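You operate a simulated robot arm through the tools that you are given. There is no shell and no other tool.

You are at the controls of a simulated two-armed robot. One attempt, no reset.

Task
Test cell No. 57 and sort it into GOOD or RECHECK.
Fine: in the holder, red end to the red mark; multimeter on 20 V; GOOD is 3.2 V or more; holder switch off whenever a cell moves.

Only the result counts: the job must be done as asked and must still hold three seconds after the hand-in. Knocking over, shifting, dropping, spilling or breaking anything else fails it.

Robot
Two 7-joint arms with fingered hands on one trunk that stands fixed in place. Base frame: the origin is at the foot of the trunk, x ahead of it, y to its left, z up; the work surface is at about z = 0.72. Lengths are in m, angles in rad, forces in N, time in s.
The left shoulder is at [0.104, 0.182, 1.046], the right one opposite. With the tool pointing down near the work surface each hand reaches from about 0.46 to 0.86 m from the base axis, measured 20 degrees to its own side. Payload 3.8 kg a hand.
The tool frame of a hand sits at the grasp point between the pads (the TCP): z along the fingers, y along the line on which they close. The tips reach 0.03 m beyond it. The gripper opens to 0.104 m; its body begins 0.035 m behind the TCP. The gripper is a hand of 4 fingers: y runs from the thumb to the fingers, the wrist lies at [-0.017, -0.104, -0.178] in the tool frame, and closing takes about 1.5 s.
Orientation is that of the tool frame in the base frame, as [roll, pitch, yaw] about the fixed x, y, z axes, in that order (R = Rz(yaw) Ry(pitch) Rx(roll)). With the fingers straight down and the wrist toward the robot, the tool's x, y and z point along [0, 1, 0], [1, 0, 0] and [0, 0, -1] of the base frame.

Tools
- The arms move only by the tool arm_command. It takes "left_rows", "right_rows" or both (then of equal length, played together; a hand with none holds still); each is a list of rows, each a list of 6 numbers: the turn, a rotation vector about the tool's x, y, z in units of 90 degrees (1.0 is 90 degrees), then the shift along the tool's x, y, z in units of 150 mm (1.0 is 150 mm). In form: [[rx, ry, rz, x, y, z], ...]. A call has 1 to 20 rows; each row is the pose to reach, as a shift and turn from the pose commanded when the call began, along the tool's axes at that moment. "left_hand" and "right_hand" are, for a hand that has rows, the gripper command, from -1 (fully open) to 1 (shut), values between in proportion, set as the call begins (left out, the last holds). A call with a number of a shift or a turn outside -1 to 1 is refused whole. Rows are played at 5 a second. More than 0.05 m and 0.15 rad between two rows, or a gripper value outside its range, and nothing of the call is played. A pose out of reach is approached as far as the arm can. The call stops where the force on the tool passes 40 N (or 10 N more than at its start, if that is more) or the arm is blocked; 0.2 s more then pass. Each finger travels about 0.072 m/s and halts on what it meets, pressing with about 32 N; the grip force reading is that of the motor and also rises with nothing between the fingers. The clock runs only during rows and for 0.2 s after the last one: add rows that repeat a pose to give the fingers time. The reply holds the time, the measured pose of the TCP, the force on the tool along the base axes, the opening and the grip force, in the units named above and with some noise, with the torque about the TCP (base axes, N m) and any sound that the robot's microphone picked up, and new pictures: "views" is both (left out), scene, wrist or none (wrist: the cameras of the hands that moved).
- Cameras (640 x 400 px; columns grow to the right, rows downward): "scene" is now at [0.2013, 0.0362, 1.2327]; the picture's right is [0.40, -0.92, 0.00], its down [-0.45, -0.20, -0.87] and it looks along [0.80, 0.35, -0.49] (base axes); focal length 242 px, centre (320, 200). "left" rides on the left gripper at [-0.066, -0.09, -0.126] in its tool frame; the picture's right is [-0.78, -0.30, 0.56], its down [0.57, -0.70, 0.42] and it looks along [0.26, 0.65, 0.71] (tool axes); focal length 275 px, centre (320, 200). "right" rides on the right gripper at [0.066, -0.09, -0.126] in its tool frame; the picture's right is [-0.78, 0.30, -0.56], its down [-0.57, -0.70, 0.42] and it looks along [-0.27, 0.65, 0.71] (tool axes); focal length 275 px, centre (320, 200). There is no depth. A picture from a camera that has moved, and an enlarged one, comes with that camera's place and axes in the base frame and with its lens.
- lift_body(by): moves the trunk up (or, below 0, down) by that many m; the arms and the scene camera ride with it, the base frame stays. It gives what a move gives, with no picture.
- move_fingers(index, middle, ring, thumb_bend, thumb_turn, hand): sets how far each is bent, from 0 (flat) to 1 (curled in); at 0.3 the hand is open as for a grip, at 0.7 the pads meet at the TCP. One left out holds its place. A second passes; each finger stops where it meets its share of the squeeze, and holds until it gets a number again. A gripper value or a shape takes the hand back. It gives what a move gives, with no picture; readings hold the bend of each and the force on the fingers (four entries, about 0 where the hand has none), thumb and palm. thumb_turn goes from beside the hand (0) to across from the fingers (1), as for a grip.
- grasp_type(shape, hand): the hand has 4 fingers and takes this shape, open, in about a second: jaw (thumb against the fingers, like two jaws); tri (thumb and two fingers); tip (a fingertip pinch); poke (one finger out to press); point (the index stretched); flat (the hand flat); cup (the hand cupped); fist (a fist). The gripper value then closes the fingers along that shape, each until it touches; the sizes above hold for jaw. It gives what a move gives, with no picture.
- aim_head(pan, tilt): turns the head with the scene camera to pan (to the left, within 1.501 rad either way) and tilt (down, from -0.506 to 1.204), counted from straight ahead of the robot (the tilt from the chest, where the trunk bows). It gives what a move gives, and a new picture of the scene camera.
- enlarge(camera, box): a new picture of the part [left, top, right, bottom] of that camera's present view, enlarged. The clock stands still meanwhile.
- hand_in(): hands the job in; it is judged then, once.

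Places have to be worked out from the pictures, the camera data and where the tool is seen. Open the grippers and draw the arms clear of the work before you hand the job in, unless the task says otherwise.

The tools are called after ">>>" as a command line: name --argument value ..., lists and objects as JSON in quotes. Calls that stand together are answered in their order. arm_command: Moves the arms, as the interface text tells. Its arguments: {"type":"object","properties":{"left_rows":{"type":"array","items":{"type":"array","items":{"type":"number"}}},"left_hand":{"type":"number"},"right_rows":{"type":"array","items":{"type":"array","items":{"type":"number"}}},"right_hand":{"type":"number"},"views":{"type":"string","enum":["both","scene","wrist","none"]}},"required":[]} The other tools are called the same way: lift_body (by) moves the trunk up or down; grasp_type (shape, hand) gives the hand a shape; move_fingers (index, middle, ring, thumb_bend, thumb_turn, hand) moves the fingers one by one; aim_head (pan, tilt) turns the head that bears the scene camera; enlarge (camera, box) takes an enlarged picture of a part of a camera's view; hand_in () hands the job in.

At the start:

```text
t: 0.0
left_tool_pos: [0.3704, 0.4784, 1.1062]
left_ee_rot: [-3.141, 0.001, 1.57]
left_contact_force: [0.2, -0.2, -0.1]
left_torque: [0.0, -0.01, -0.01]
left_finger_gap: 0.1038
left_grasp_force: 0.1
left_shape: jaw
left_bend: [0.3, 0.3, 0.3, 0.3, 0.97]
left_finger forces: [0.0, 0.0, 0.0, 0.0, 0.0, 0.0]
right_tool_pos: [0.5965, -0.0074, 1.0886]
right_ee_rot: [-3.142, 0.0, 1.571]
right_contact_force: [0.4, -0.1, -0.4]
right_torque: [-0.02, 0.0, -0.03]
right_finger_gap: 0.1036
right_grasp_force: 0.1
right_shape: jaw
right_bend: [0.3, 0.3, 0.3, 0.3, 0.97]
right_finger forces: [0.0, 0.0, 0.1, 0.1, 0.0, 0.1]
trunk travel left (down, up): [-0.2, 0.556]
head pan, tilt (commanded): [0.414, 0.51]
```

scene: 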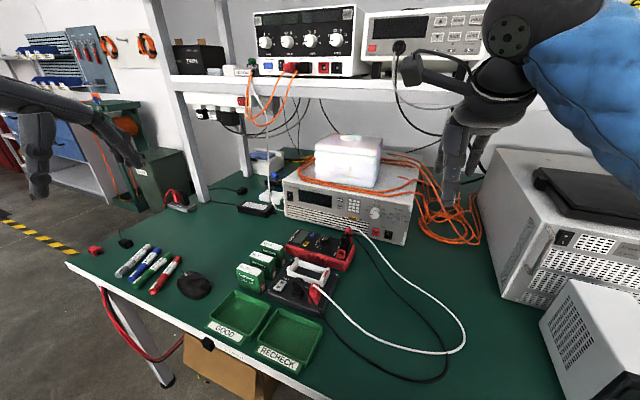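
right: 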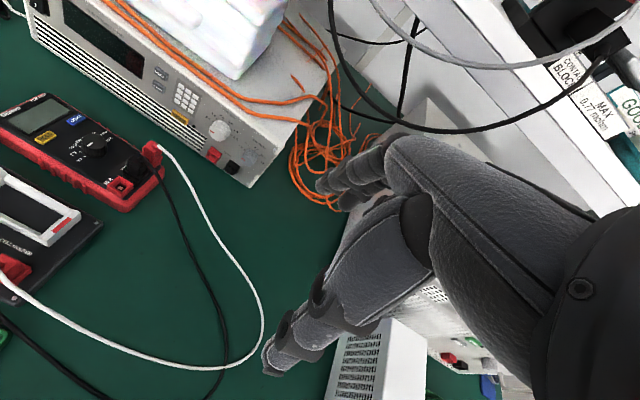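
left: 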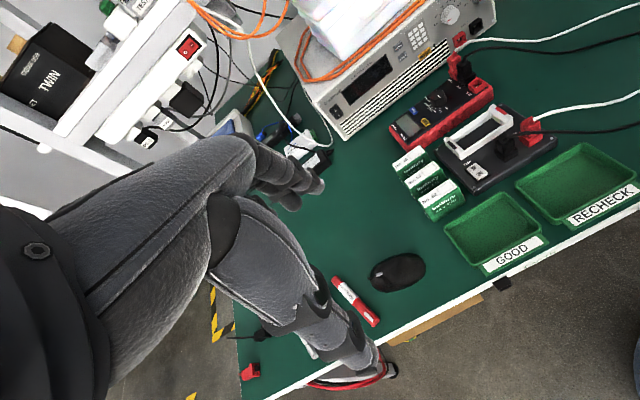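

The scene shows three green cells next to a black holder, a red multimeter, and the GOOD and RECHECK trays. I'll enlarge the views to find details.

>>> enlarge --camera "scene" --box '[200, 210, 380, 380]'

>>> enlarge --camera "left" --box '[370, 50, 640, 280]'

>>> enlarge --camera "right" --box '[0, 80, 200, 320]'

```text
2.35 times, centred on (290, 295) of scene
camera zoom: at [0.2013, 0.0362, 1.2327], right [0.4, -0.92, 0.0], down [-0.45, -0.2, -0.87], along [0.8, 0.35, -0.49], focal length 571 px, centre (391, -24)
```

zoom: 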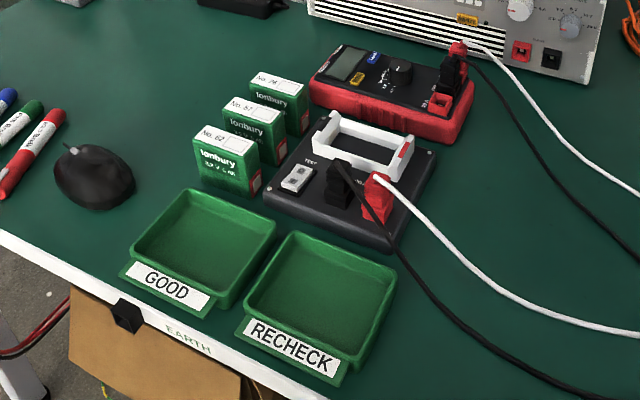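

```text
1.74 times, centred on (505, 165) of left
camera zoom: at [0.2808, 0.4123, 1.2328], right [-0.3, -0.78, -0.56], down [-0.7, 0.57, -0.42], along [0.65, 0.26, -0.71], focal length 479 px, centre (-2, 261)
```

zoom: 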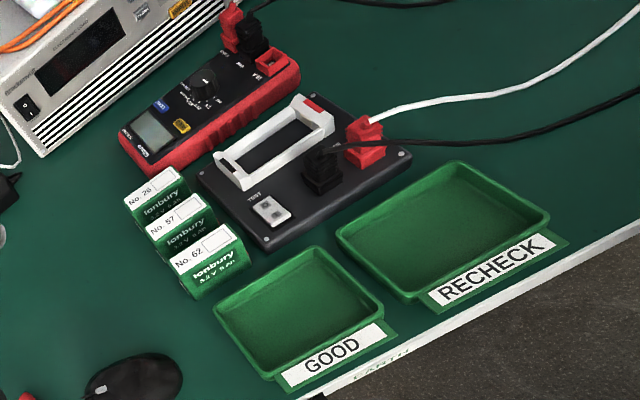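

```text
1.67 times, centred on (100, 200) of right
camera zoom: at [0.5052, 0.0582, 1.2141], right [0.3, -0.78, 0.56], down [-0.7, -0.57, -0.42], along [0.65, -0.27, -0.71], focal length 459 px, centre (687, 200)
```

zoom: 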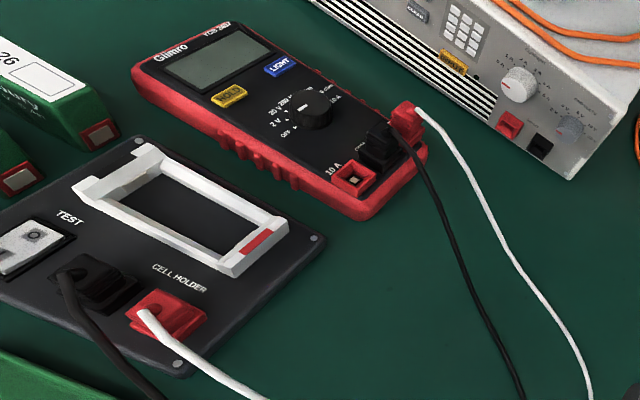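

Cell No. 57 is the middle one, roughly at (0.58, 0.375) with its top near z≈0.79. I'll aim the head straight at the work area and enlarge it for finer estimates.

>>> aim_head --pan 0.62 --tilt 0.82

```text
t: 0.8
left_tool_pos: [0.3696, 0.4771, 1.1055]
left_ee_rot: [-3.141, 0.001, 1.571]
left_contact_force: [0.8, -0.1, 0.3]
left_torque: [0.01, -0.01, 0.0]
left_finger_gap: 0.1036
left_grasp_force: 0.1
left_shape: jaw
left_bend: [0.3, 0.3, 0.3, 0.3, 0.97]
left_finger forces: [0.1, 0.0, 0.0, 0.0, 0.1, 0.0]
right_tool_pos: [0.5966, -0.007, 1.088]
right_ee_rot: [-3.14, -0.001, 1.572]
right_contact_force: [-0.3, 0.8, -0.6]
right_torque: [-0.01, -0.02, -0.01]
right_finger_gap: 0.1035
right_grasp_force: 0.1
right_shape: jaw
right_bend: [0.3, 0.3, 0.3, 0.3, 0.97]
right_finger forces: [0.1, 0.1, 0.0, 0.0, 0.0, 0.1]
trunk travel left (down, up): [-0.2, 0.556]
head pan, tilt (commanded): [0.62, 0.82]
camera scene: at [0.1831, 0.046, 1.2061], right [0.58, -0.81, 0.0], down [-0.6, -0.42, -0.68], along [0.56, 0.4, -0.73], focal length 242 px, centre (320, 200)
```

scene: 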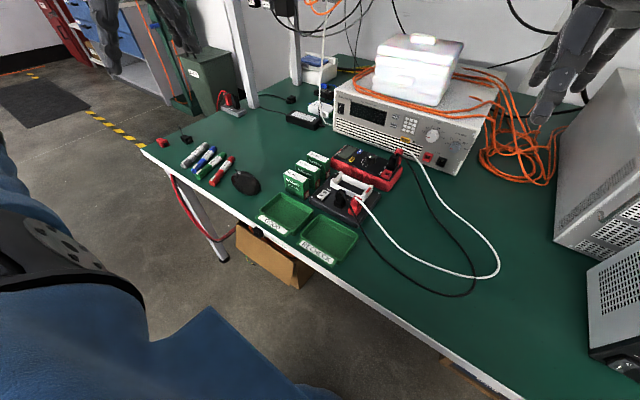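

The work area is now near the picture's centre. I'll enlarge it.

>>> enlarge --camera "scene" --box '[250, 135, 420, 241]'

>>> enlarge --camera "scene" --box '[280, 145, 376, 205]'

>>> enlarge --camera "left" --box '[384, 90, 560, 200]'

```text
3.76 times, centred on (335, 188) of scene
camera zoom: at [0.1831, 0.046, 1.2061], right [0.58, -0.81, 0.0], down [-0.6, -0.42, -0.68], along [0.56, 0.4, -0.73], focal length 913 px, centre (264, 245)
```

zoom: 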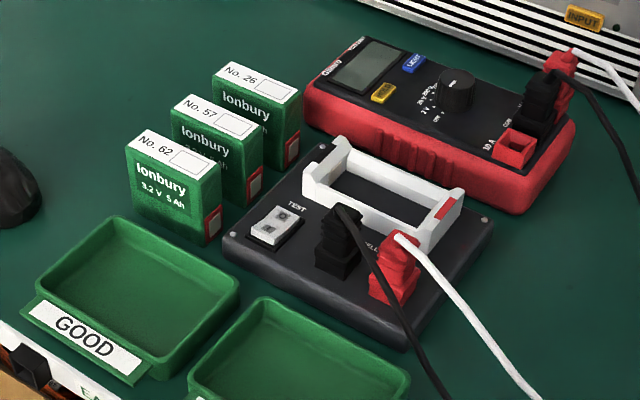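

```text
6.67 times, centred on (328, 175) of scene
camera zoom: at [0.1831, 0.046, 1.2061], right [0.58, -0.81, 0.0], down [-0.6, -0.42, -0.68], along [0.56, 0.4, -0.73], focal length 1617 px, centre (267, 367)
```

zoom: 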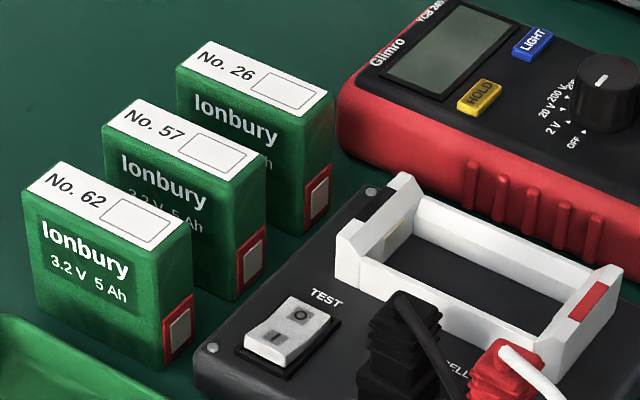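

```text
3.64 times, centred on (472, 145) of left
camera zoom: at [0.2807, 0.4123, 1.2329], right [-0.3, -0.78, -0.56], down [-0.7, 0.57, -0.42], along [0.65, 0.26, -0.71], focal length 1001 px, centre (-233, 400)
```

zoom: 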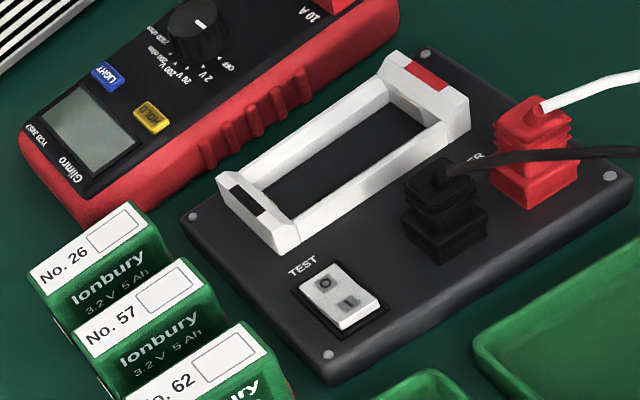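

From the views: cell 57 is about 21 mm thick in x, 66 mm long in y, standing upright with its red end toward −y; the holder cradle lies along y with its red mark at the −y end. I move the left hand in for a close-up of meter and holder, staying high above the cells.

>>> arm_command --left_rows '[[0, 0, 0, -0.027, 0.15, 0.148], [0, 0, 0, -0.053, 0.3, 0.295], [0, 0, 0, -0.08, 0.449, 0.443], [0, 0, 0, -0.107, 0.598, 0.59], [0, 0, 0, -0.133, 0.748, 0.738]]' --views "none"

>>> arm_command --left_rows '[[0, 0, 0, -0.027, 0.15, 0.148], [0, 0, 0, -0.053, 0.3, 0.295], [0, 0, 0, -0.08, 0.449, 0.443], [0, 0, 0, -0.107, 0.598, 0.59], [0, 0, 0, -0.133, 0.748, 0.738], [0, 0, 0, -0.133, 0.748, 0.738]]' --views "both"

```text
t: 2.0
left_tool_pos: [0.4844, 0.4561, 0.9967]
left_ee_rot: [3.141, 0.0, 1.572]
left_contact_force: [-1.1, 0.7, 0.4]
left_torque: [0.01, -0.01, -0.02]
left_finger_gap: 0.1036
left_grasp_force: 0.2
left_shape: jaw
left_bend: [0.3, 0.3, 0.3, 0.3, 0.97]
left_finger forces: [0.0, 0.1, 0.1, 0.0, 0.1, 0.0]
right_tool_pos: [0.5965, -0.0072, 1.0893]
right_ee_rot: [-3.14, 0.0, 1.571]
right_contact_force: [1.0, -0.1, -0.1]
right_torque: [-0.03, 0.01, -0.02]
right_finger_gap: 0.1034
right_grasp_force: 0.1
right_shape: jaw
right_bend: [0.3, 0.3, 0.3, 0.3, 0.97]
right_finger forces: [0.0, 0.1, 0.1, 0.0, 0.0, 0.0]
trunk travel left (down, up): [-0.2, 0.556]
head pan, tilt (commanded): [0.62, 0.82]
```

```text
t: 3.4
left_tool_pos: [0.593, 0.4376, 0.8854]
left_ee_rot: [-3.141, 0.0, 1.571]
left_contact_force: [0.0, 0.1, -0.4]
left_torque: [0.0, -0.02, 0.02]
left_finger_gap: 0.1042
left_grasp_force: 0.1
left_shape: jaw
left_bend: [0.3, 0.3, 0.3, 0.3, 0.97]
left_finger forces: [0.0, 0.0, 0.0, 0.0, 0.0, 0.0]
right_tool_pos: [0.5959, -0.008, 1.0898]
right_ee_rot: [-3.142, 0.0, 1.571]
right_contact_force: [0.1, 0.3, -0.5]
right_torque: [0.03, -0.03, -0.02]
right_finger_gap: 0.1037
right_grasp_force: 0.1
right_shape: jaw
right_bend: [0.3, 0.3, 0.3, 0.3, 0.97]
right_finger forces: [0.0, 0.0, 0.0, 0.0, 0.0, 0.1]
trunk travel left (down, up): [-0.2, 0.556]
head pan, tilt (commanded): [0.62, 0.82]
camera scene: at [0.1828, 0.046, 1.2062], right [0.58, -0.81, 0.0], down [-0.6, -0.42, -0.68], along [0.56, 0.4, -0.73], focal length 242 px, centre (320, 200)
camera left: at [0.5035, 0.3717, 1.0123], right [-0.3, -0.78, -0.56], down [-0.7, 0.57, -0.42], along [0.65, 0.26, -0.71], focal length 275 px, centre (320, 200)
```

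scene: 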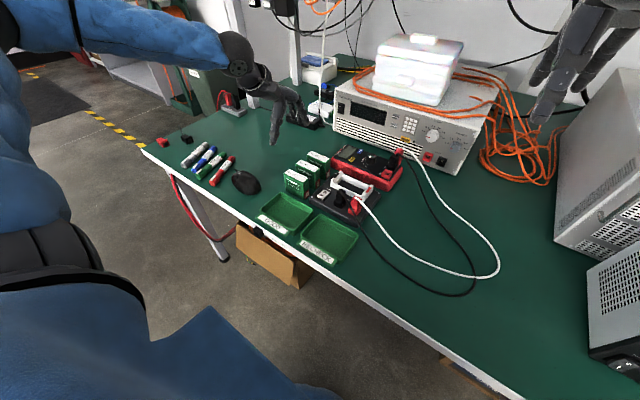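
left: 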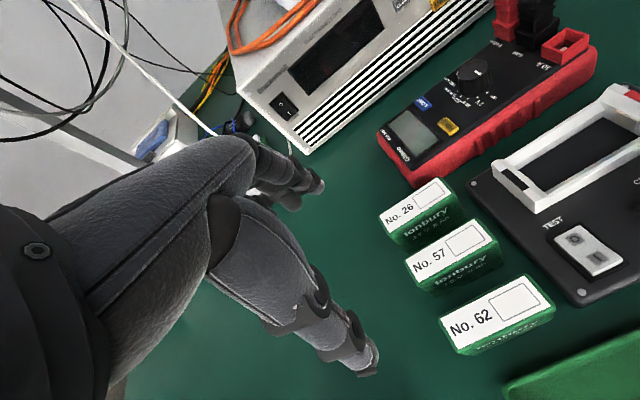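

Good close view; I enlarge the meter dial, the cells, and the switch.

>>> enlarge --camera "left" --box '[370, 0, 610, 150]'

>>> enlarge --camera "left" --box '[430, 45, 526, 105]'

>>> enlarge --camera "left" --box '[480, 200, 640, 300]'

>>> enlarge --camera "left" --box '[368, 160, 560, 280]'

```text
2.67 times, centred on (490, 75) of left
camera zoom: at [0.5035, 0.3717, 1.0123], right [-0.3, -0.78, -0.56], down [-0.7, 0.57, -0.42], along [0.65, 0.26, -0.71], focal length 734 px, centre (-133, 533)
```

zoom: 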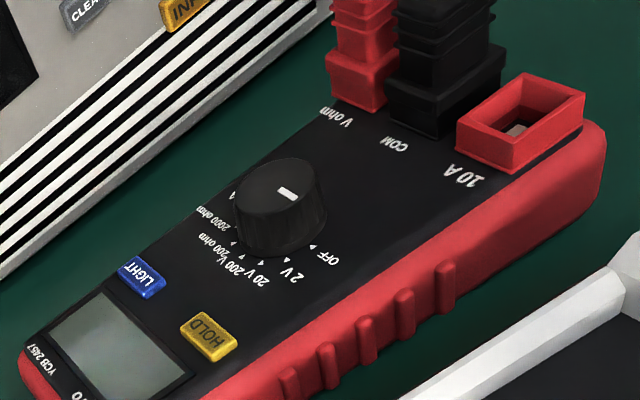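

```text
6.67 times, centred on (478, 75) of left
camera zoom: at [0.5035, 0.3717, 1.0123], right [-0.3, -0.78, -0.56], down [-0.7, 0.57, -0.42], along [0.65, 0.26, -0.71], focal length 1835 px, centre (-733, 1033)
```

zoom: 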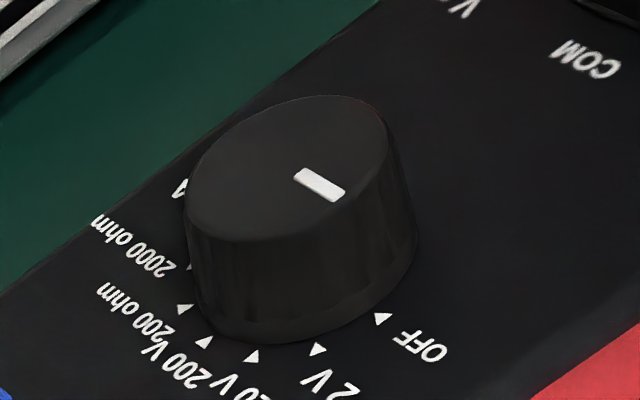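

```text
4.00 times, centred on (560, 250) of left
camera zoom: at [0.5035, 0.3717, 1.0123], right [-0.3, -0.78, -0.56], down [-0.7, 0.57, -0.42], along [0.65, 0.26, -0.71], focal length 1101 px, centre (-640, 0)
```

zoom: 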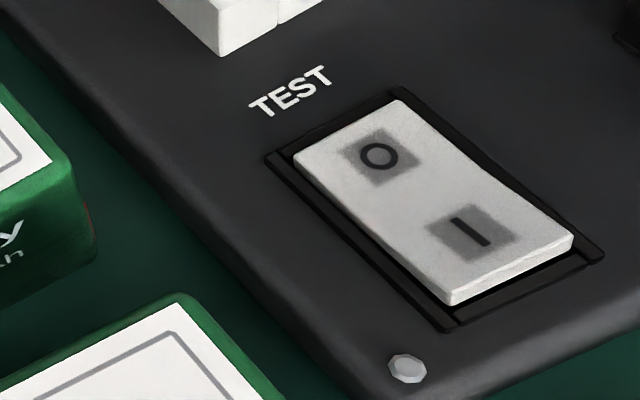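

```text
3.33 times, centred on (464, 220) of left
camera zoom: at [0.5035, 0.3717, 1.0123], right [-0.3, -0.78, -0.56], down [-0.7, 0.57, -0.42], along [0.65, 0.26, -0.71], focal length 918 px, centre (-160, 133)
```

zoom: 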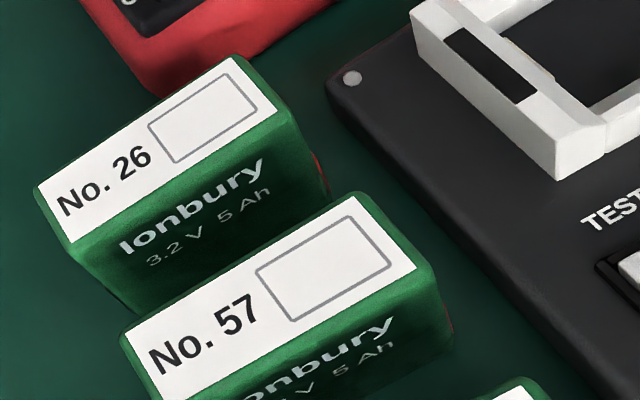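

The rocker's O side is down (switch off), and the dial pointer is at OFF; 20 V is two 30° steps clockwise. I raise the left hand 0.12 m and try the "tip" shape in free space to see how the fingers sit.

>>> arm_command --left_rows '[[0, 0, 0, 0, 0, -0.27], [0, 0, 0, 0, 0, -0.54], [0, 0, 0, 0, 0, -0.8]]' --views "none"

>>> grasp_type --hand "left" --shape "tip"

>>> enlarge --camera "left" --box '[0, 0, 640, 400]'

>>> enlarge --camera "scene" --box '[200, 30, 440, 180]'

```text
t: 4.2
left_tool_pos: [0.5916, 0.4374, 1.0063]
left_ee_rot: [3.141, 0.001, 1.571]
left_contact_force: [-1.0, 0.2, 0.1]
left_torque: [0.03, -0.01, 0.0]
left_finger_gap: 0.1039
left_grasp_force: 0.0
left_shape: jaw
left_bend: [0.3, 0.3, 0.3, 0.3, 0.97]
left_finger forces: [0.0, 0.0, 0.0, 0.1, 0.0, 0.0]
right_tool_pos: [0.596, -0.0082, 1.0899]
right_ee_rot: [3.14, 0.0, 1.571]
right_contact_force: [-0.7, -1.1, 1.3]
right_torque: [0.0, -0.03, 0.03]
right_finger_gap: 0.1034
right_grasp_force: 0.1
right_shape: jaw
right_bend: [0.3, 0.3, 0.3, 0.3, 0.97]
right_finger forces: [0.0, 0.0, 0.0, 0.0, 0.0, 0.0]
trunk travel left (down, up): [-0.2, 0.556]
head pan, tilt (commanded): [0.62, 0.82]
```

```text
t: 5.1
left_tool_pos: [0.5927, 0.4392, 1.0073]
left_ee_rot: [-3.141, 0.0, 1.572]
left_contact_force: [0.7, -0.2, 0.1]
left_torque: [-0.01, 0.01, 0.0]
left_finger_gap: 0.1037
left_grasp_force: 0.0
left_shape: tip
left_bend: [0.3, 0.98, 0.99, 0.3, 0.97]
left_finger forces: [0.1, 0.1, 0.0, 0.0, 0.1, 0.0]
right_tool_pos: [0.5967, -0.0073, 1.0878]
right_ee_rot: [-3.141, 0.001, 1.57]
right_contact_force: [-0.1, 0.8, -0.3]
right_torque: [0.0, 0.02, 0.0]
right_finger_gap: 0.1034
right_grasp_force: 0.1
right_shape: jaw
right_bend: [0.3, 0.3, 0.3, 0.3, 0.97]
right_finger forces: [0.0, 0.1, 0.0, 0.0, 0.2, 0.0]
trunk travel left (down, up): [-0.2, 0.556]
head pan, tilt (commanded): [0.62, 0.82]
```

```text
1.00 times, centred on (320, 200) of left (not enlarged: the box is as wide or as high as the picture)
camera zoom: at [0.5039, 0.3729, 1.1326], right [-0.3, -0.78, -0.56], down [-0.7, 0.57, -0.42], along [0.65, 0.26, -0.71], focal length 275 px, centre (320, 200)
```

zoom: 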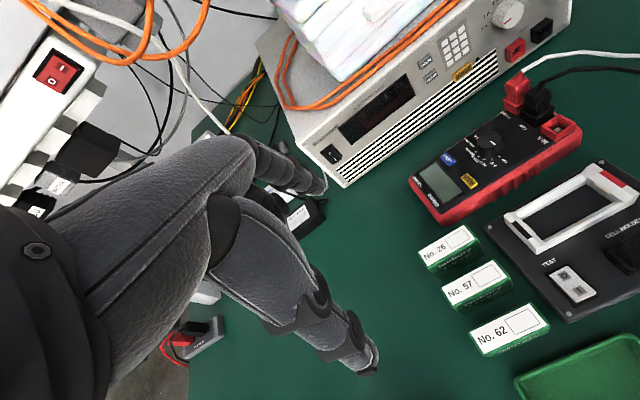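

```text
2.67 times, centred on (320, 105) of scene
camera zoom: at [0.1831, 0.0461, 1.2061], right [0.58, -0.81, 0.0], down [-0.6, -0.42, -0.68], along [0.56, 0.4, -0.73], focal length 647 px, centre (320, 453)
```

zoom: 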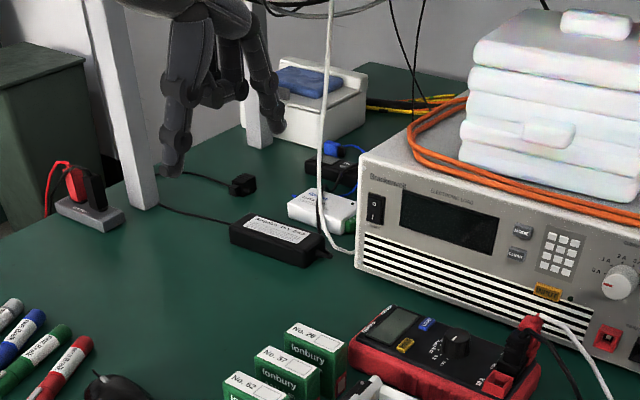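

In "tip" the index lies offset from the tool centre, so I'd rather pinch with the middle finger opposite the thumb. I test this: index and ring curled, middle and thumb open, and check in the wrist camera.

>>> move_fingers --hand "left" --index 1.0 --ring 1.0 --middle 0.3 --thumb_bend 0.3 --thumb_turn 1.0

>>> enlarge --camera "left" --box '[180, 90, 420, 390]'

>>> enlarge --camera "scene" --box '[240, 25, 320, 105]'

>>> move_fingers --hand "left" --middle 0.6 --thumb_bend 0.6

>>> enlarge --camera "left" --box '[180, 90, 420, 390]'

>>> enlarge --camera "scene" --box '[240, 25, 320, 105]'

```text
t: 6.1
left_tool_pos: [0.5934, 0.4391, 1.006]
left_ee_rot: [-3.141, 0.0, 1.57]
left_contact_force: [-0.4, -0.5, 0.0]
left_torque: [-0.05, 0.0, -0.01]
left_finger_gap: 0.0649
left_grasp_force: 0.1
left_shape: fingers
left_bend: [1.0, 0.3, 1.0, 0.3, 0.97]
left_finger forces: [0.0, 0.0, 0.0, 0.0, 0.0, 0.0]
right_tool_pos: [0.5968, -0.008, 1.0883]
right_ee_rot: [3.141, 0.001, 1.571]
right_contact_force: [0.1, 0.8, 0.5]
right_torque: [0.01, 0.0, -0.04]
right_finger_gap: 0.1037
right_grasp_force: 0.1
right_shape: jaw
right_bend: [0.3, 0.3, 0.3, 0.3, 0.97]
right_finger forces: [0.0, 0.1, 0.1, 0.0, 0.0, 0.0]
trunk travel left (down, up): [-0.2, 0.556]
head pan, tilt (commanded): [0.62, 0.82]
```

```text
1.33 times, centred on (300, 240) of left
camera zoom: at [0.5039, 0.3728, 1.1329], right [-0.3, -0.78, -0.56], down [-0.7, 0.57, -0.42], along [0.65, 0.26, -0.71], focal length 367 px, centre (347, 147)
```

zoom: 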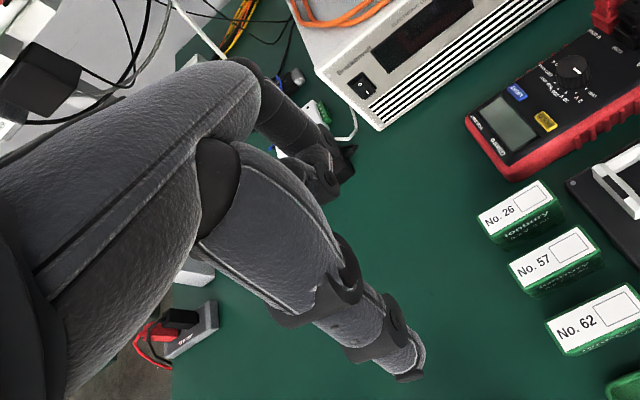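

```text
5.00 times, centred on (280, 65) of scene
camera zoom: at [0.1831, 0.046, 1.2061], right [0.58, -0.81, 0.0], down [-0.6, -0.42, -0.68], along [0.56, 0.4, -0.73], focal length 1213 px, centre (520, 875)
```

zoom: 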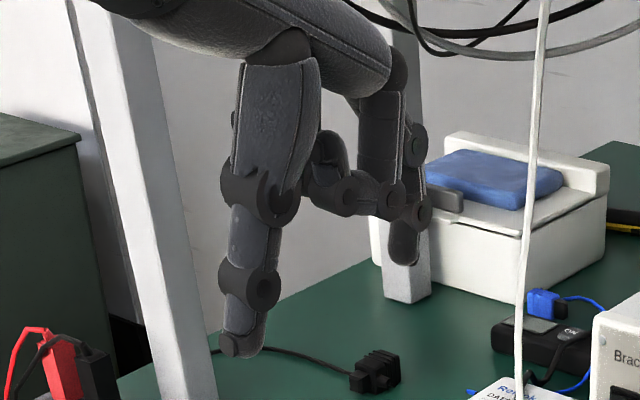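

```text
t: 7.1
left_tool_pos: [0.5935, 0.4379, 1.0066]
left_ee_rot: [-3.141, -0.001, 1.572]
left_contact_force: [-0.4, 0.6, -0.2]
left_torque: [0.04, 0.02, 0.02]
left_finger_gap: 0.0496
left_grasp_force: 0.1
left_shape: fingers
left_bend: [1.0, 0.6, 1.0, 0.6, 1.0]
left_finger forces: [0.0, 0.0, 0.0, 0.0, 0.0, 0.1]
right_tool_pos: [0.5966, -0.0079, 1.0888]
right_ee_rot: [3.141, 0.0, 1.572]
right_contact_force: [1.2, -0.3, -0.1]
right_torque: [-0.01, 0.01, 0.03]
right_finger_gap: 0.1039
right_grasp_force: 0.1
right_shape: jaw
right_bend: [0.3, 0.3, 0.3, 0.3, 0.97]
right_finger forces: [0.0, 0.0, 0.0, 0.0, 0.0, 0.1]
trunk travel left (down, up): [-0.2, 0.556]
head pan, tilt (commanded): [0.62, 0.82]
```

```text
1.33 times, centred on (300, 240) of left
camera zoom: at [0.5039, 0.3728, 1.1329], right [-0.3, -0.78, -0.56], down [-0.7, 0.57, -0.42], along [0.65, 0.26, -0.71], focal length 367 px, centre (347, 147)
```

zoom: 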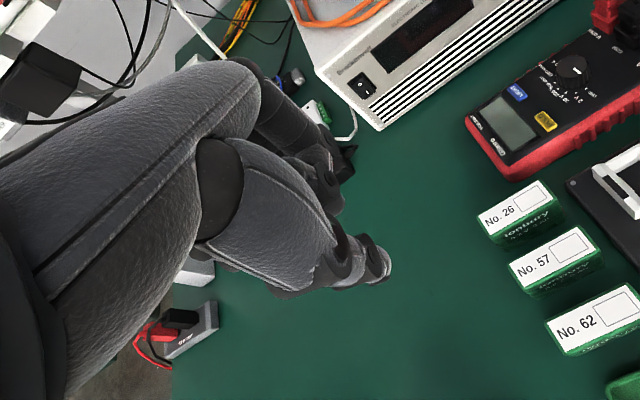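

```text
5.00 times, centred on (280, 65) of scene
camera zoom: at [0.1831, 0.046, 1.2061], right [0.58, -0.81, 0.0], down [-0.6, -0.42, -0.68], along [0.56, 0.4, -0.73], focal length 1213 px, centre (520, 875)
```

zoom: 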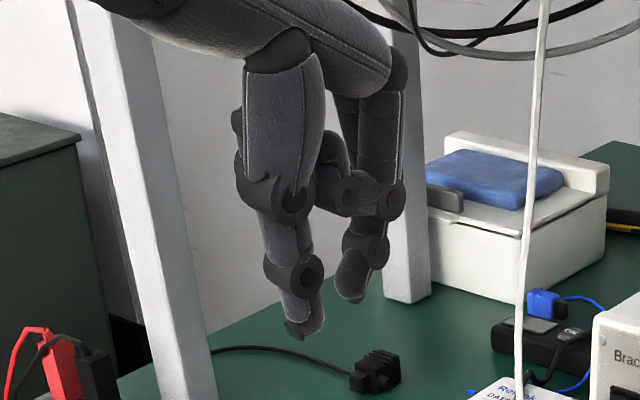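

Middle and thumb oppose each other near the tool centre, and the curled fingers sit well above the tips. I judge the dial at (0.722, 0.251), top z≈0.788, panel ≈0.770. I move the left hand above the dial, turning it 30° counter-clockwise so that a 60° clockwise twist is available.

>>> move_fingers --hand "left" --middle 0.45 --thumb_bend 0.45

>>> arm_command --left_rows '[[0, 0, 0, -0.156, 0.107, 0.09], [0, 0, 0, -0.312, 0.214, 0.18], [0, 0, 0, -0.468, 0.321, 0.27], [0, 0, 0, -0.623, 0.428, 0.357]]' --views "none"

>>> arm_command --left_rows '[[0, 0, -0.083, -0.156, 0.107, 0.0], [0, 0, -0.167, -0.312, 0.214, 0.08], [0, 0, -0.25, -0.468, 0.321, 0.18], [0, 0, -0.333, -0.623, 0.428, 0.3], [0, 0, -0.333, -0.623, 0.428, 0.3]]' --views "both"

```text
t: 8.1
left_tool_pos: [0.5934, 0.4392, 1.0068]
left_ee_rot: [3.141, -0.002, 1.571]
left_contact_force: [0.1, -0.4, 0.5]
left_torque: [-0.01, 0.02, 0.01]
left_finger_gap: 0.0565
left_grasp_force: 0.1
left_shape: fingers
left_bend: [1.0, 0.45, 1.0, 0.45, 0.99]
left_finger forces: [0.0, 0.0, 0.0, 0.0, 0.0, 0.1]
right_tool_pos: [0.5967, -0.0083, 1.0888]
right_ee_rot: [-3.141, -0.001, 1.572]
right_contact_force: [0.1, 0.2, -0.4]
right_torque: [-0.02, 0.02, -0.01]
right_finger_gap: 0.1033
right_grasp_force: 0.1
right_shape: jaw
right_bend: [0.3, 0.3, 0.3, 0.3, 0.97]
right_finger forces: [0.0, 0.1, 0.0, 0.0, 0.0, 0.1]
trunk travel left (down, up): [-0.2, 0.556]
head pan, tilt (commanded): [0.62, 0.82]
```

```text
t: 9.1
left_tool_pos: [0.6586, 0.3458, 0.9501]
left_ee_rot: [-3.141, 0.002, 1.57]
left_contact_force: [0.5, 0.5, 0.5]
left_torque: [-0.04, -0.02, 0.01]
left_finger_gap: 0.0565
left_grasp_force: 0.1
left_shape: fingers
left_bend: [1.0, 0.45, 1.0, 0.45, 0.99]
left_finger forces: [0.0, 0.0, 0.0, 0.1, 0.0, 0.0]
right_tool_pos: [0.5968, -0.0078, 1.0883]
right_ee_rot: [-3.14, 0.0, 1.569]
right_contact_force: [0.6, -0.5, 0.1]
right_torque: [0.0, -0.01, 0.01]
right_finger_gap: 0.1038
right_grasp_force: 0.1
right_shape: jaw
right_bend: [0.3, 0.3, 0.3, 0.3, 0.97]
right_finger forces: [0.1, 0.0, 0.1, 0.0, 0.1, 0.0]
trunk travel left (down, up): [-0.2, 0.556]
head pan, tilt (commanded): [0.62, 0.82]
```

```text
t: 10.3
left_tool_pos: [0.7181, 0.2557, 0.9082]
left_ee_rot: [3.138, 0.003, 2.096]
left_contact_force: [0.2, -0.8, 0.2]
left_torque: [-0.01, 0.0, 0.03]
left_finger_gap: 0.0566
left_grasp_force: 0.1
left_shape: fingers
left_bend: [1.0, 0.45, 1.0, 0.45, 0.99]
left_finger forces: [0.0, 0.1, 0.0, 0.0, 0.1, 0.1]
left hand out of reach, approached as far as the arm can: row 4, 5
right_tool_pos: [0.5958, -0.0084, 1.0889]
right_ee_rot: [3.14, 0.0, 1.57]
right_contact_force: [-0.7, -0.5, -0.7]
right_torque: [-0.02, 0.03, -0.01]
right_finger_gap: 0.1038
right_grasp_force: 0.0
right_shape: jaw
right_bend: [0.3, 0.3, 0.3, 0.3, 0.97]
right_finger forces: [0.0, 0.1, 0.1, 0.0, 0.1, 0.0]
trunk travel left (down, up): [-0.2, 0.556]
head pan, tilt (commanded): [0.62, 0.82]
camera scene: at [0.1824, 0.0459, 1.2063], right [0.58, -0.81, 0.0], down [-0.6, -0.42, -0.68], along [0.56, 0.4, -0.73], focal length 242 px, centre (320, 200)
camera left: at [0.6747, 0.1544, 1.0343], right [0.13, -0.82, -0.56], down [-0.89, 0.14, -0.43], along [0.43, 0.55, -0.71], focal length 275 px, centre (320, 200)
```

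scene: 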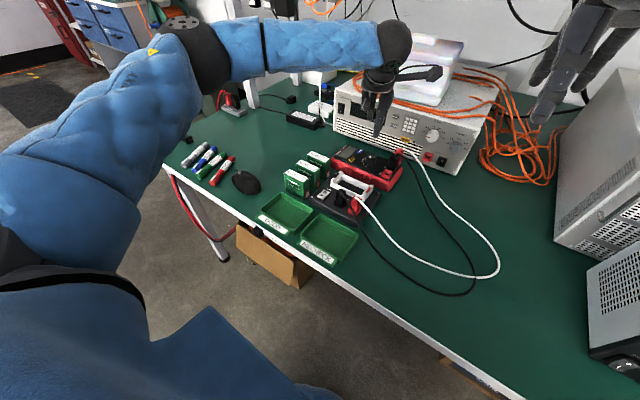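
left: 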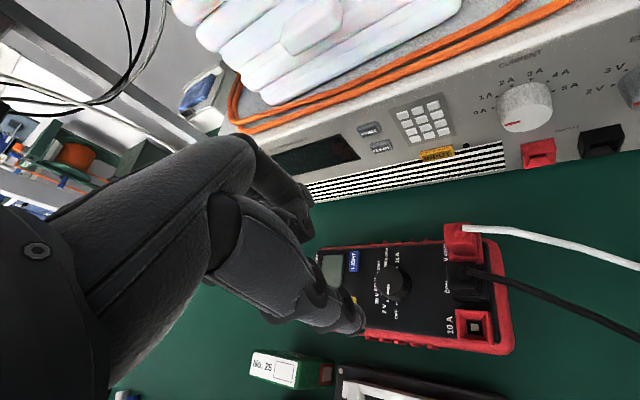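

The arm reports this pose is at the edge of its reach at 120° yaw, so I'll do the dial in two 30° strokes with less extreme yaw. First I enlarge the view to refine the dial's place.

>>> enlarge --camera "left" --box '[320, 225, 480, 325]'

>>> enlarge --camera "scene" --box '[330, 80, 426, 180]'

```text
4.00 times, centred on (400, 275) of left
camera zoom: at [0.6747, 0.1544, 1.0343], right [0.13, -0.82, -0.56], down [-0.89, 0.14, -0.43], along [0.43, 0.55, -0.71], focal length 1101 px, centre (0, -100)
```

zoom: 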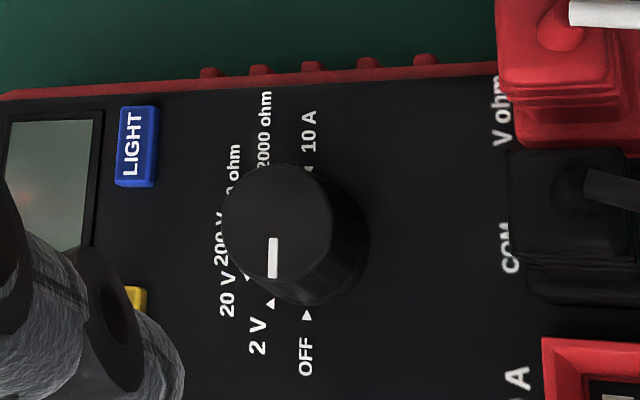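

```text
4.00 times, centred on (378, 130) of scene
camera zoom: at [0.1824, 0.0459, 1.2063], right [0.58, -0.81, 0.0], down [-0.6, -0.42, -0.68], along [0.56, 0.4, -0.73], focal length 970 px, centre (88, 480)
```

zoom: 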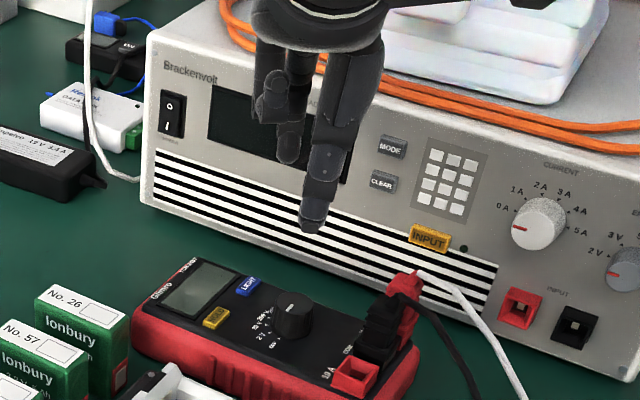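

Dial refined to about (0.7235, 0.251), pointer at OFF. I turn back 15° (to yaw 105°) over the dial and descend to z≈0.83 to check alignment.

>>> arm_command --left_rows '[[0, 0, 0.08, 0, 0, 0.0], [0, 0, 0.167, 0, 0, 0.1], [0, 0, 0.167, 0, 0, 0.3], [0, 0, 0.167, 0, 0, 0.507], [0, 0, 0.167, 0, 0, 0.507]]' --views "both"

>>> enlarge --camera "scene" --box '[340, 110, 420, 190]'

>>> enlarge --camera "left" --box '[240, 160, 480, 310]'

```text
t: 11.5
left_tool_pos: [0.7185, 0.2561, 0.8302]
left_ee_rot: [-3.141, 0.0, 1.829]
left_contact_force: [1.1, -0.5, 0.0]
left_torque: [-0.02, 0.02, 0.03]
left_finger_gap: 0.0565
left_grasp_force: 0.1
left_shape: fingers
left_bend: [1.0, 0.45, 1.0, 0.45, 0.99]
left_finger forces: [0.1, 0.0, 0.0, 0.1, 0.0, 0.0]
right_tool_pos: [0.5971, -0.007, 1.0887]
right_ee_rot: [-3.141, 0.0, 1.571]
right_contact_force: [-0.3, 0.2, 0.4]
right_torque: [-0.01, 0.0, 0.03]
right_finger_gap: 0.1036
right_grasp_force: 0.1
right_shape: jaw
right_bend: [0.3, 0.3, 0.3, 0.3, 0.97]
right_finger forces: [0.0, 0.0, 0.1, 0.0, 0.0, 0.1]
trunk travel left (down, up): [-0.2, 0.556]
head pan, tilt (commanded): [0.62, 0.82]
camera scene: at [0.183, 0.046, 1.2061], right [0.58, -0.81, 0.0], down [-0.6, -0.42, -0.68], along [0.56, 0.4, -0.73], focal length 242 px, centre (320, 200)
camera left: at [0.6493, 0.1699, 0.9563], right [-0.09, -0.83, -0.56], down [-0.83, 0.37, -0.42], along [0.56, 0.42, -0.71], focal length 275 px, centre (320, 200)
```

scene: 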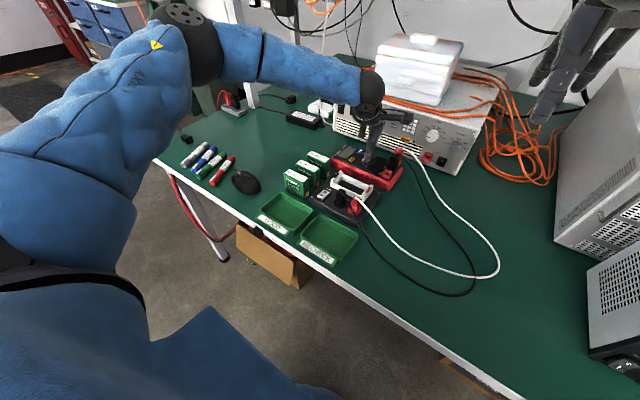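
left: 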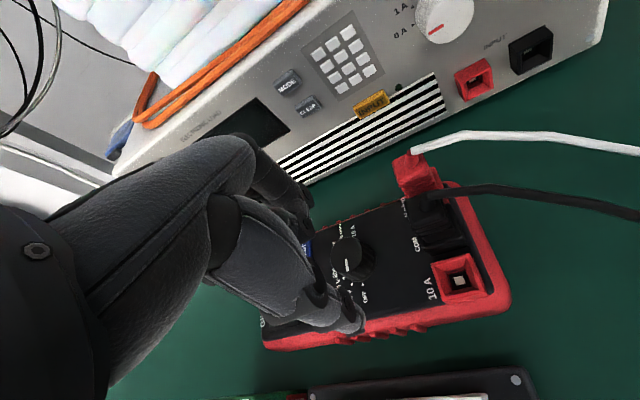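

```text
5.00 times, centred on (380, 150) of scene
camera zoom: at [0.183, 0.046, 1.2061], right [0.58, -0.81, 0.0], down [-0.6, -0.42, -0.68], along [0.56, 0.4, -0.73], focal length 1213 px, centre (20, 450)
```

zoom: 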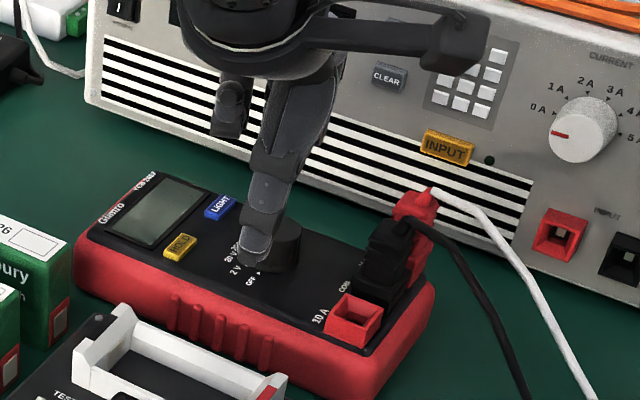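

```text
2.67 times, centred on (360, 235) of left
camera zoom: at [0.6493, 0.1699, 0.9563], right [-0.09, -0.83, -0.56], down [-0.83, 0.37, -0.42], along [0.56, 0.42, -0.71], focal length 734 px, centre (213, 107)
```

zoom: 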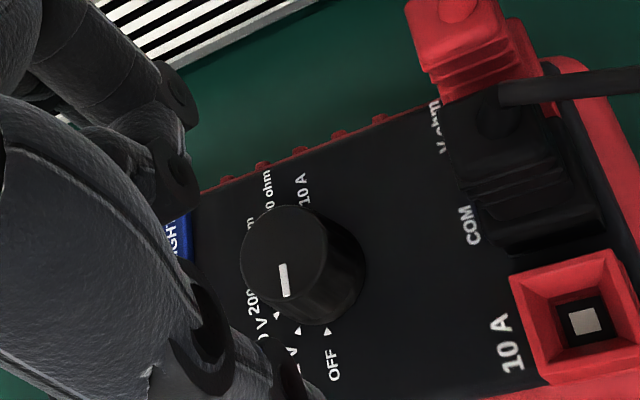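

Relative to the hand camera, the dial lies about +8 mm x, −4.5 mm y from the present TCP. I shift by that and descend so the tips are just above the panel.

>>> arm_command --left_rows '[[0, 0, 0, -0.0427, 0.044, 0.0], [0, 0, 0, -0.0427, 0.044, 0.09], [0, 0, 0, -0.0427, 0.044, 0.17], [0, 0, 0, -0.0427, 0.044, 0.17]]' --views "both"

>>> enlarge --camera "scene" --box '[340, 120, 420, 190]'

>>> enlarge --camera "left" --box '[240, 160, 480, 310]'

```text
t: 12.5
left_tool_pos: [0.7215, 0.255, 0.8071]
left_ee_rot: [3.141, 0.002, 1.828]
left_contact_force: [0.2, -0.6, -0.4]
left_torque: [0.0, 0.03, -0.02]
left_finger_gap: 0.0566
left_grasp_force: 0.1
left_shape: fingers
left_bend: [1.0, 0.45, 1.0, 0.45, 0.99]
left_finger forces: [0.0, 0.0, 0.0, 0.0, 0.0, 0.1]
left hand out of reach, approached as far as the arm can: row 3, 4
right_tool_pos: [0.5957, -0.0079, 1.0876]
right_ee_rot: [3.14, 0.0, 1.57]
right_contact_force: [-0.5, 0.0, 0.2]
right_torque: [-0.02, 0.0, -0.02]
right_finger_gap: 0.1034
right_grasp_force: 0.0
right_shape: jaw
right_bend: [0.3, 0.3, 0.3, 0.3, 0.97]
right_finger forces: [0.0, 0.0, 0.0, 0.0, 0.1, 0.1]
trunk travel left (down, up): [-0.2, 0.556]
head pan, tilt (commanded): [0.62, 0.82]
camera scene: at [0.1831, 0.046, 1.2061], right [0.58, -0.81, 0.0], down [-0.6, -0.42, -0.68], along [0.56, 0.4, -0.73], focal length 242 px, centre (320, 200)
camera left: at [0.6528, 0.1683, 0.9333], right [-0.09, -0.83, -0.56], down [-0.82, 0.37, -0.43], along [0.56, 0.42, -0.71], focal length 275 px, centre (320, 200)
```

scene: 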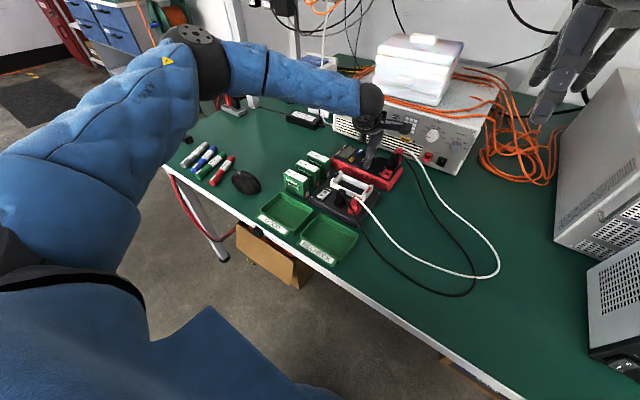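
left: 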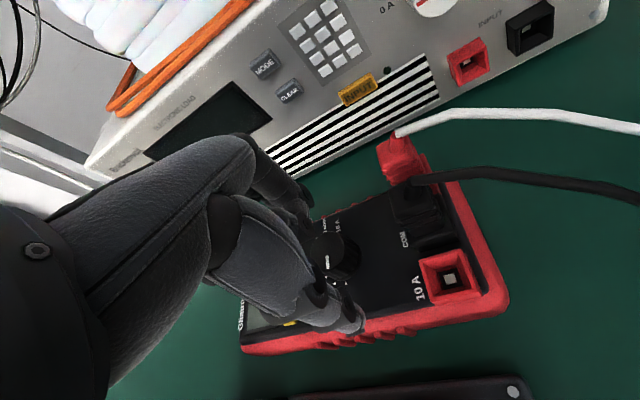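

```text
5.71 times, centred on (380, 155) of scene
camera zoom: at [0.1831, 0.046, 1.2061], right [0.58, -0.81, 0.0], down [-0.6, -0.42, -0.68], along [0.56, 0.4, -0.73], focal length 1386 px, centre (-23, 457)
```

zoom: 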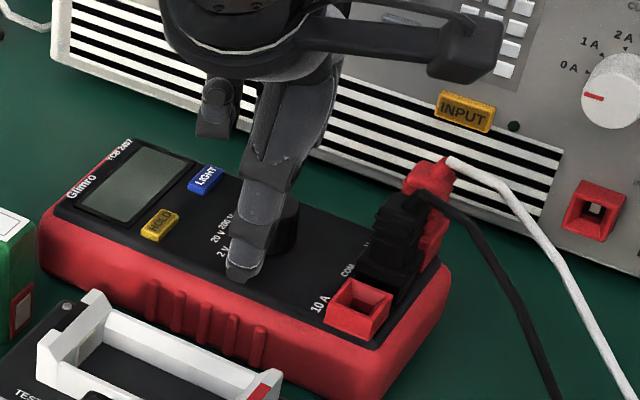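

```text
2.67 times, centred on (360, 235) of left
camera zoom: at [0.6528, 0.1683, 0.9333], right [-0.09, -0.83, -0.56], down [-0.82, 0.37, -0.43], along [0.56, 0.42, -0.71], focal length 734 px, centre (213, 107)
```

zoom: 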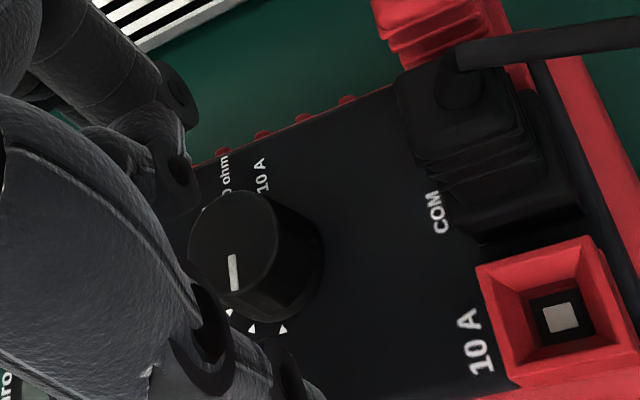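

Still slightly short of reach at 105° yaw, so I swing to 85° yaw (the easier side) and complete the shift onto the dial's axis.

>>> arm_command --left_rows '[[0, 0, 0.08, 0, 0, 0], [0, 0, 0.16, -0.015, 0.012, 0], [0, 0, 0.222, -0.031, 0.024, 0.0], [0, 0, 0.222, -0.031, 0.024, 0.027], [0, 0, 0.222, -0.031, 0.024, 0.027]]' --views "both"

>>> enlarge --camera "scene" --box '[340, 120, 420, 190]'

>>> enlarge --camera "left" --box '[240, 160, 480, 310]'

```text
t: 13.7
left_tool_pos: [0.7274, 0.2524, 0.8036]
left_ee_rot: [-3.141, 0.0, 1.482]
left_contact_force: [-0.2, -0.1, 0.8]
left_torque: [-0.03, -0.01, 0.01]
left_finger_gap: 0.0564
left_grasp_force: 0.0
left_shape: fingers
left_bend: [1.0, 0.45, 1.0, 0.45, 0.99]
left_finger forces: [0.0, 0.0, 0.1, 0.0, 0.0, 0.0]
right_tool_pos: [0.596, -0.0077, 1.0882]
right_ee_rot: [-3.141, 0.001, 1.571]
right_contact_force: [0.2, -0.3, 0.4]
right_torque: [-0.03, -0.01, 0.01]
right_finger_gap: 0.1037
right_grasp_force: 0.0
right_shape: jaw
right_bend: [0.3, 0.3, 0.3, 0.3, 0.97]
right_finger forces: [0.1, 0.0, 0.0, 0.0, 0.0, 0.0]
trunk travel left (down, up): [-0.2, 0.556]
head pan, tilt (commanded): [0.62, 0.82]
camera scene: at [0.1831, 0.046, 1.2061], right [0.58, -0.81, 0.0], down [-0.6, -0.42, -0.68], along [0.56, 0.4, -0.73], focal length 242 px, centre (320, 200)
camera left: at [0.6325, 0.1936, 0.93], right [-0.36, -0.75, -0.56], down [-0.65, 0.63, -0.42], along [0.67, 0.21, -0.71], focal length 275 px, centre (320, 200)
```

scene: 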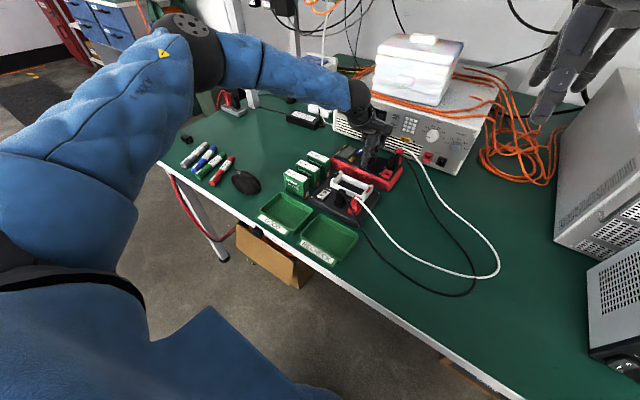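
left: 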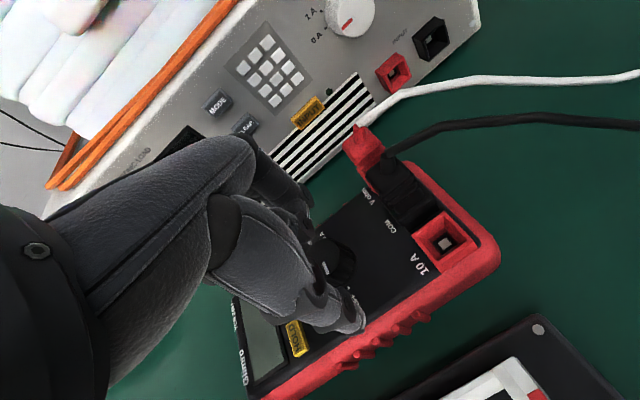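

```text
5.71 times, centred on (380, 155) of scene
camera zoom: at [0.1831, 0.046, 1.2061], right [0.58, -0.81, 0.0], down [-0.6, -0.42, -0.68], along [0.56, 0.4, -0.73], focal length 1386 px, centre (-23, 457)
```

zoom: 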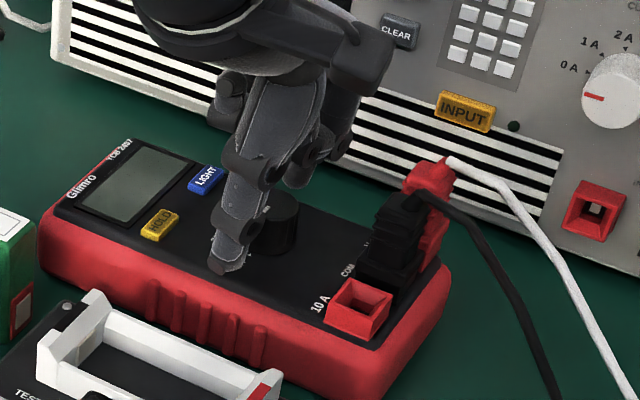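

```text
2.67 times, centred on (360, 235) of left
camera zoom: at [0.6325, 0.1936, 0.93], right [-0.36, -0.75, -0.56], down [-0.65, 0.63, -0.42], along [0.67, 0.21, -0.71], focal length 734 px, centre (213, 107)
```

zoom: 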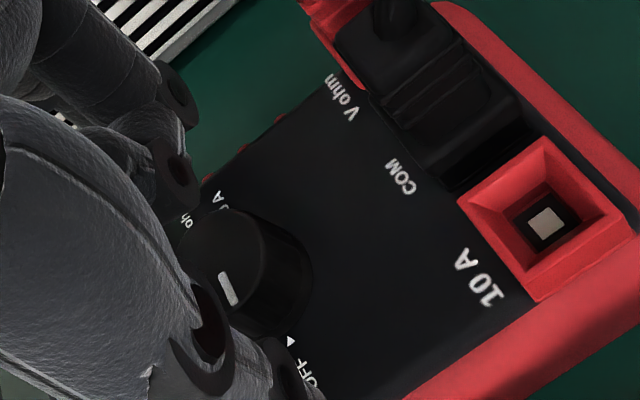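

Hand camera now puts the dial at (0.727, 0.253), right under the TCP (0.727, 0.252). I close middle and thumb on the knob.

>>> move_fingers --hand "left" --middle 0.75 --thumb_bend 0.75

>>> enlarge --camera "scene" --box '[340, 120, 420, 190]'

>>> enlarge --camera "left" --box '[240, 160, 480, 310]'

```text
t: 14.7
left_tool_pos: [0.7271, 0.2514, 0.802]
left_ee_rot: [-3.138, -0.001, 1.481]
left_contact_force: [-2.2, 2.0, 1.3]
left_torque: [0.0, 0.09, -0.08]
left_finger_gap: 0.0485
left_grasp_force: 11.6
left_shape: fingers
left_bend: [1.0, 0.64, 1.0, 0.63, 1.0]
left_finger forces: [0.1, 9.8, 0.1, 0.0, 13.3, 0.1]
right_tool_pos: [0.5967, -0.008, 1.0881]
right_ee_rot: [-3.139, 0.0, 1.572]
right_contact_force: [-0.1, -0.6, -0.2]
right_torque: [0.03, 0.03, 0.0]
right_finger_gap: 0.1036
right_grasp_force: 0.0
right_shape: jaw
right_bend: [0.3, 0.3, 0.3, 0.3, 0.97]
right_finger forces: [0.0, 0.0, 0.0, 0.1, 0.0, 0.1]
trunk travel left (down, up): [-0.2, 0.556]
head pan, tilt (commanded): [0.62, 0.82]
```

```text
5.71 times, centred on (380, 155) of scene
camera zoom: at [0.1833, 0.0462, 1.206], right [0.58, -0.81, 0.0], down [-0.6, -0.42, -0.68], along [0.56, 0.4, -0.73], focal length 1386 px, centre (-23, 457)
```

zoom: 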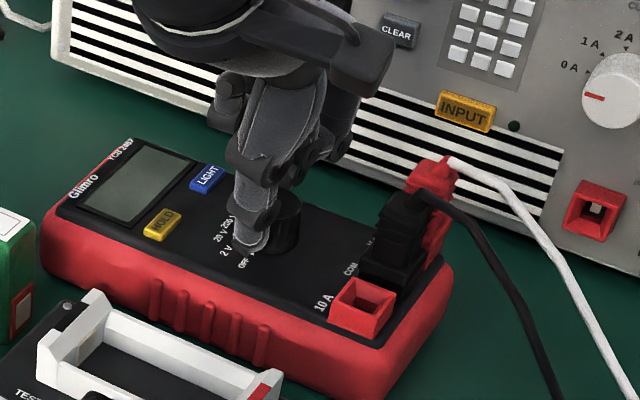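

```text
2.67 times, centred on (360, 235) of left
camera zoom: at [0.6325, 0.1937, 0.9293], right [-0.36, -0.75, -0.56], down [-0.65, 0.63, -0.42], along [0.67, 0.21, -0.71], focal length 734 px, centre (213, 107)
```

zoom: 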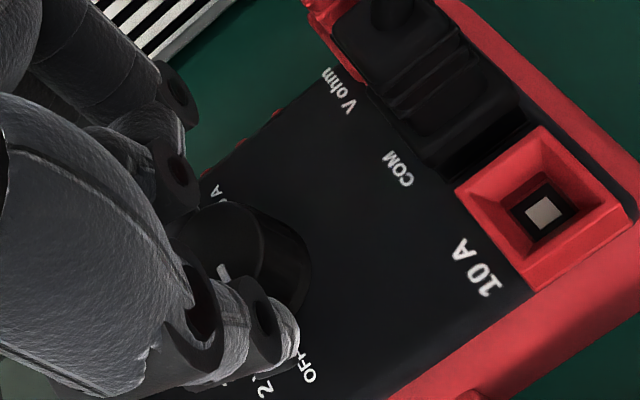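

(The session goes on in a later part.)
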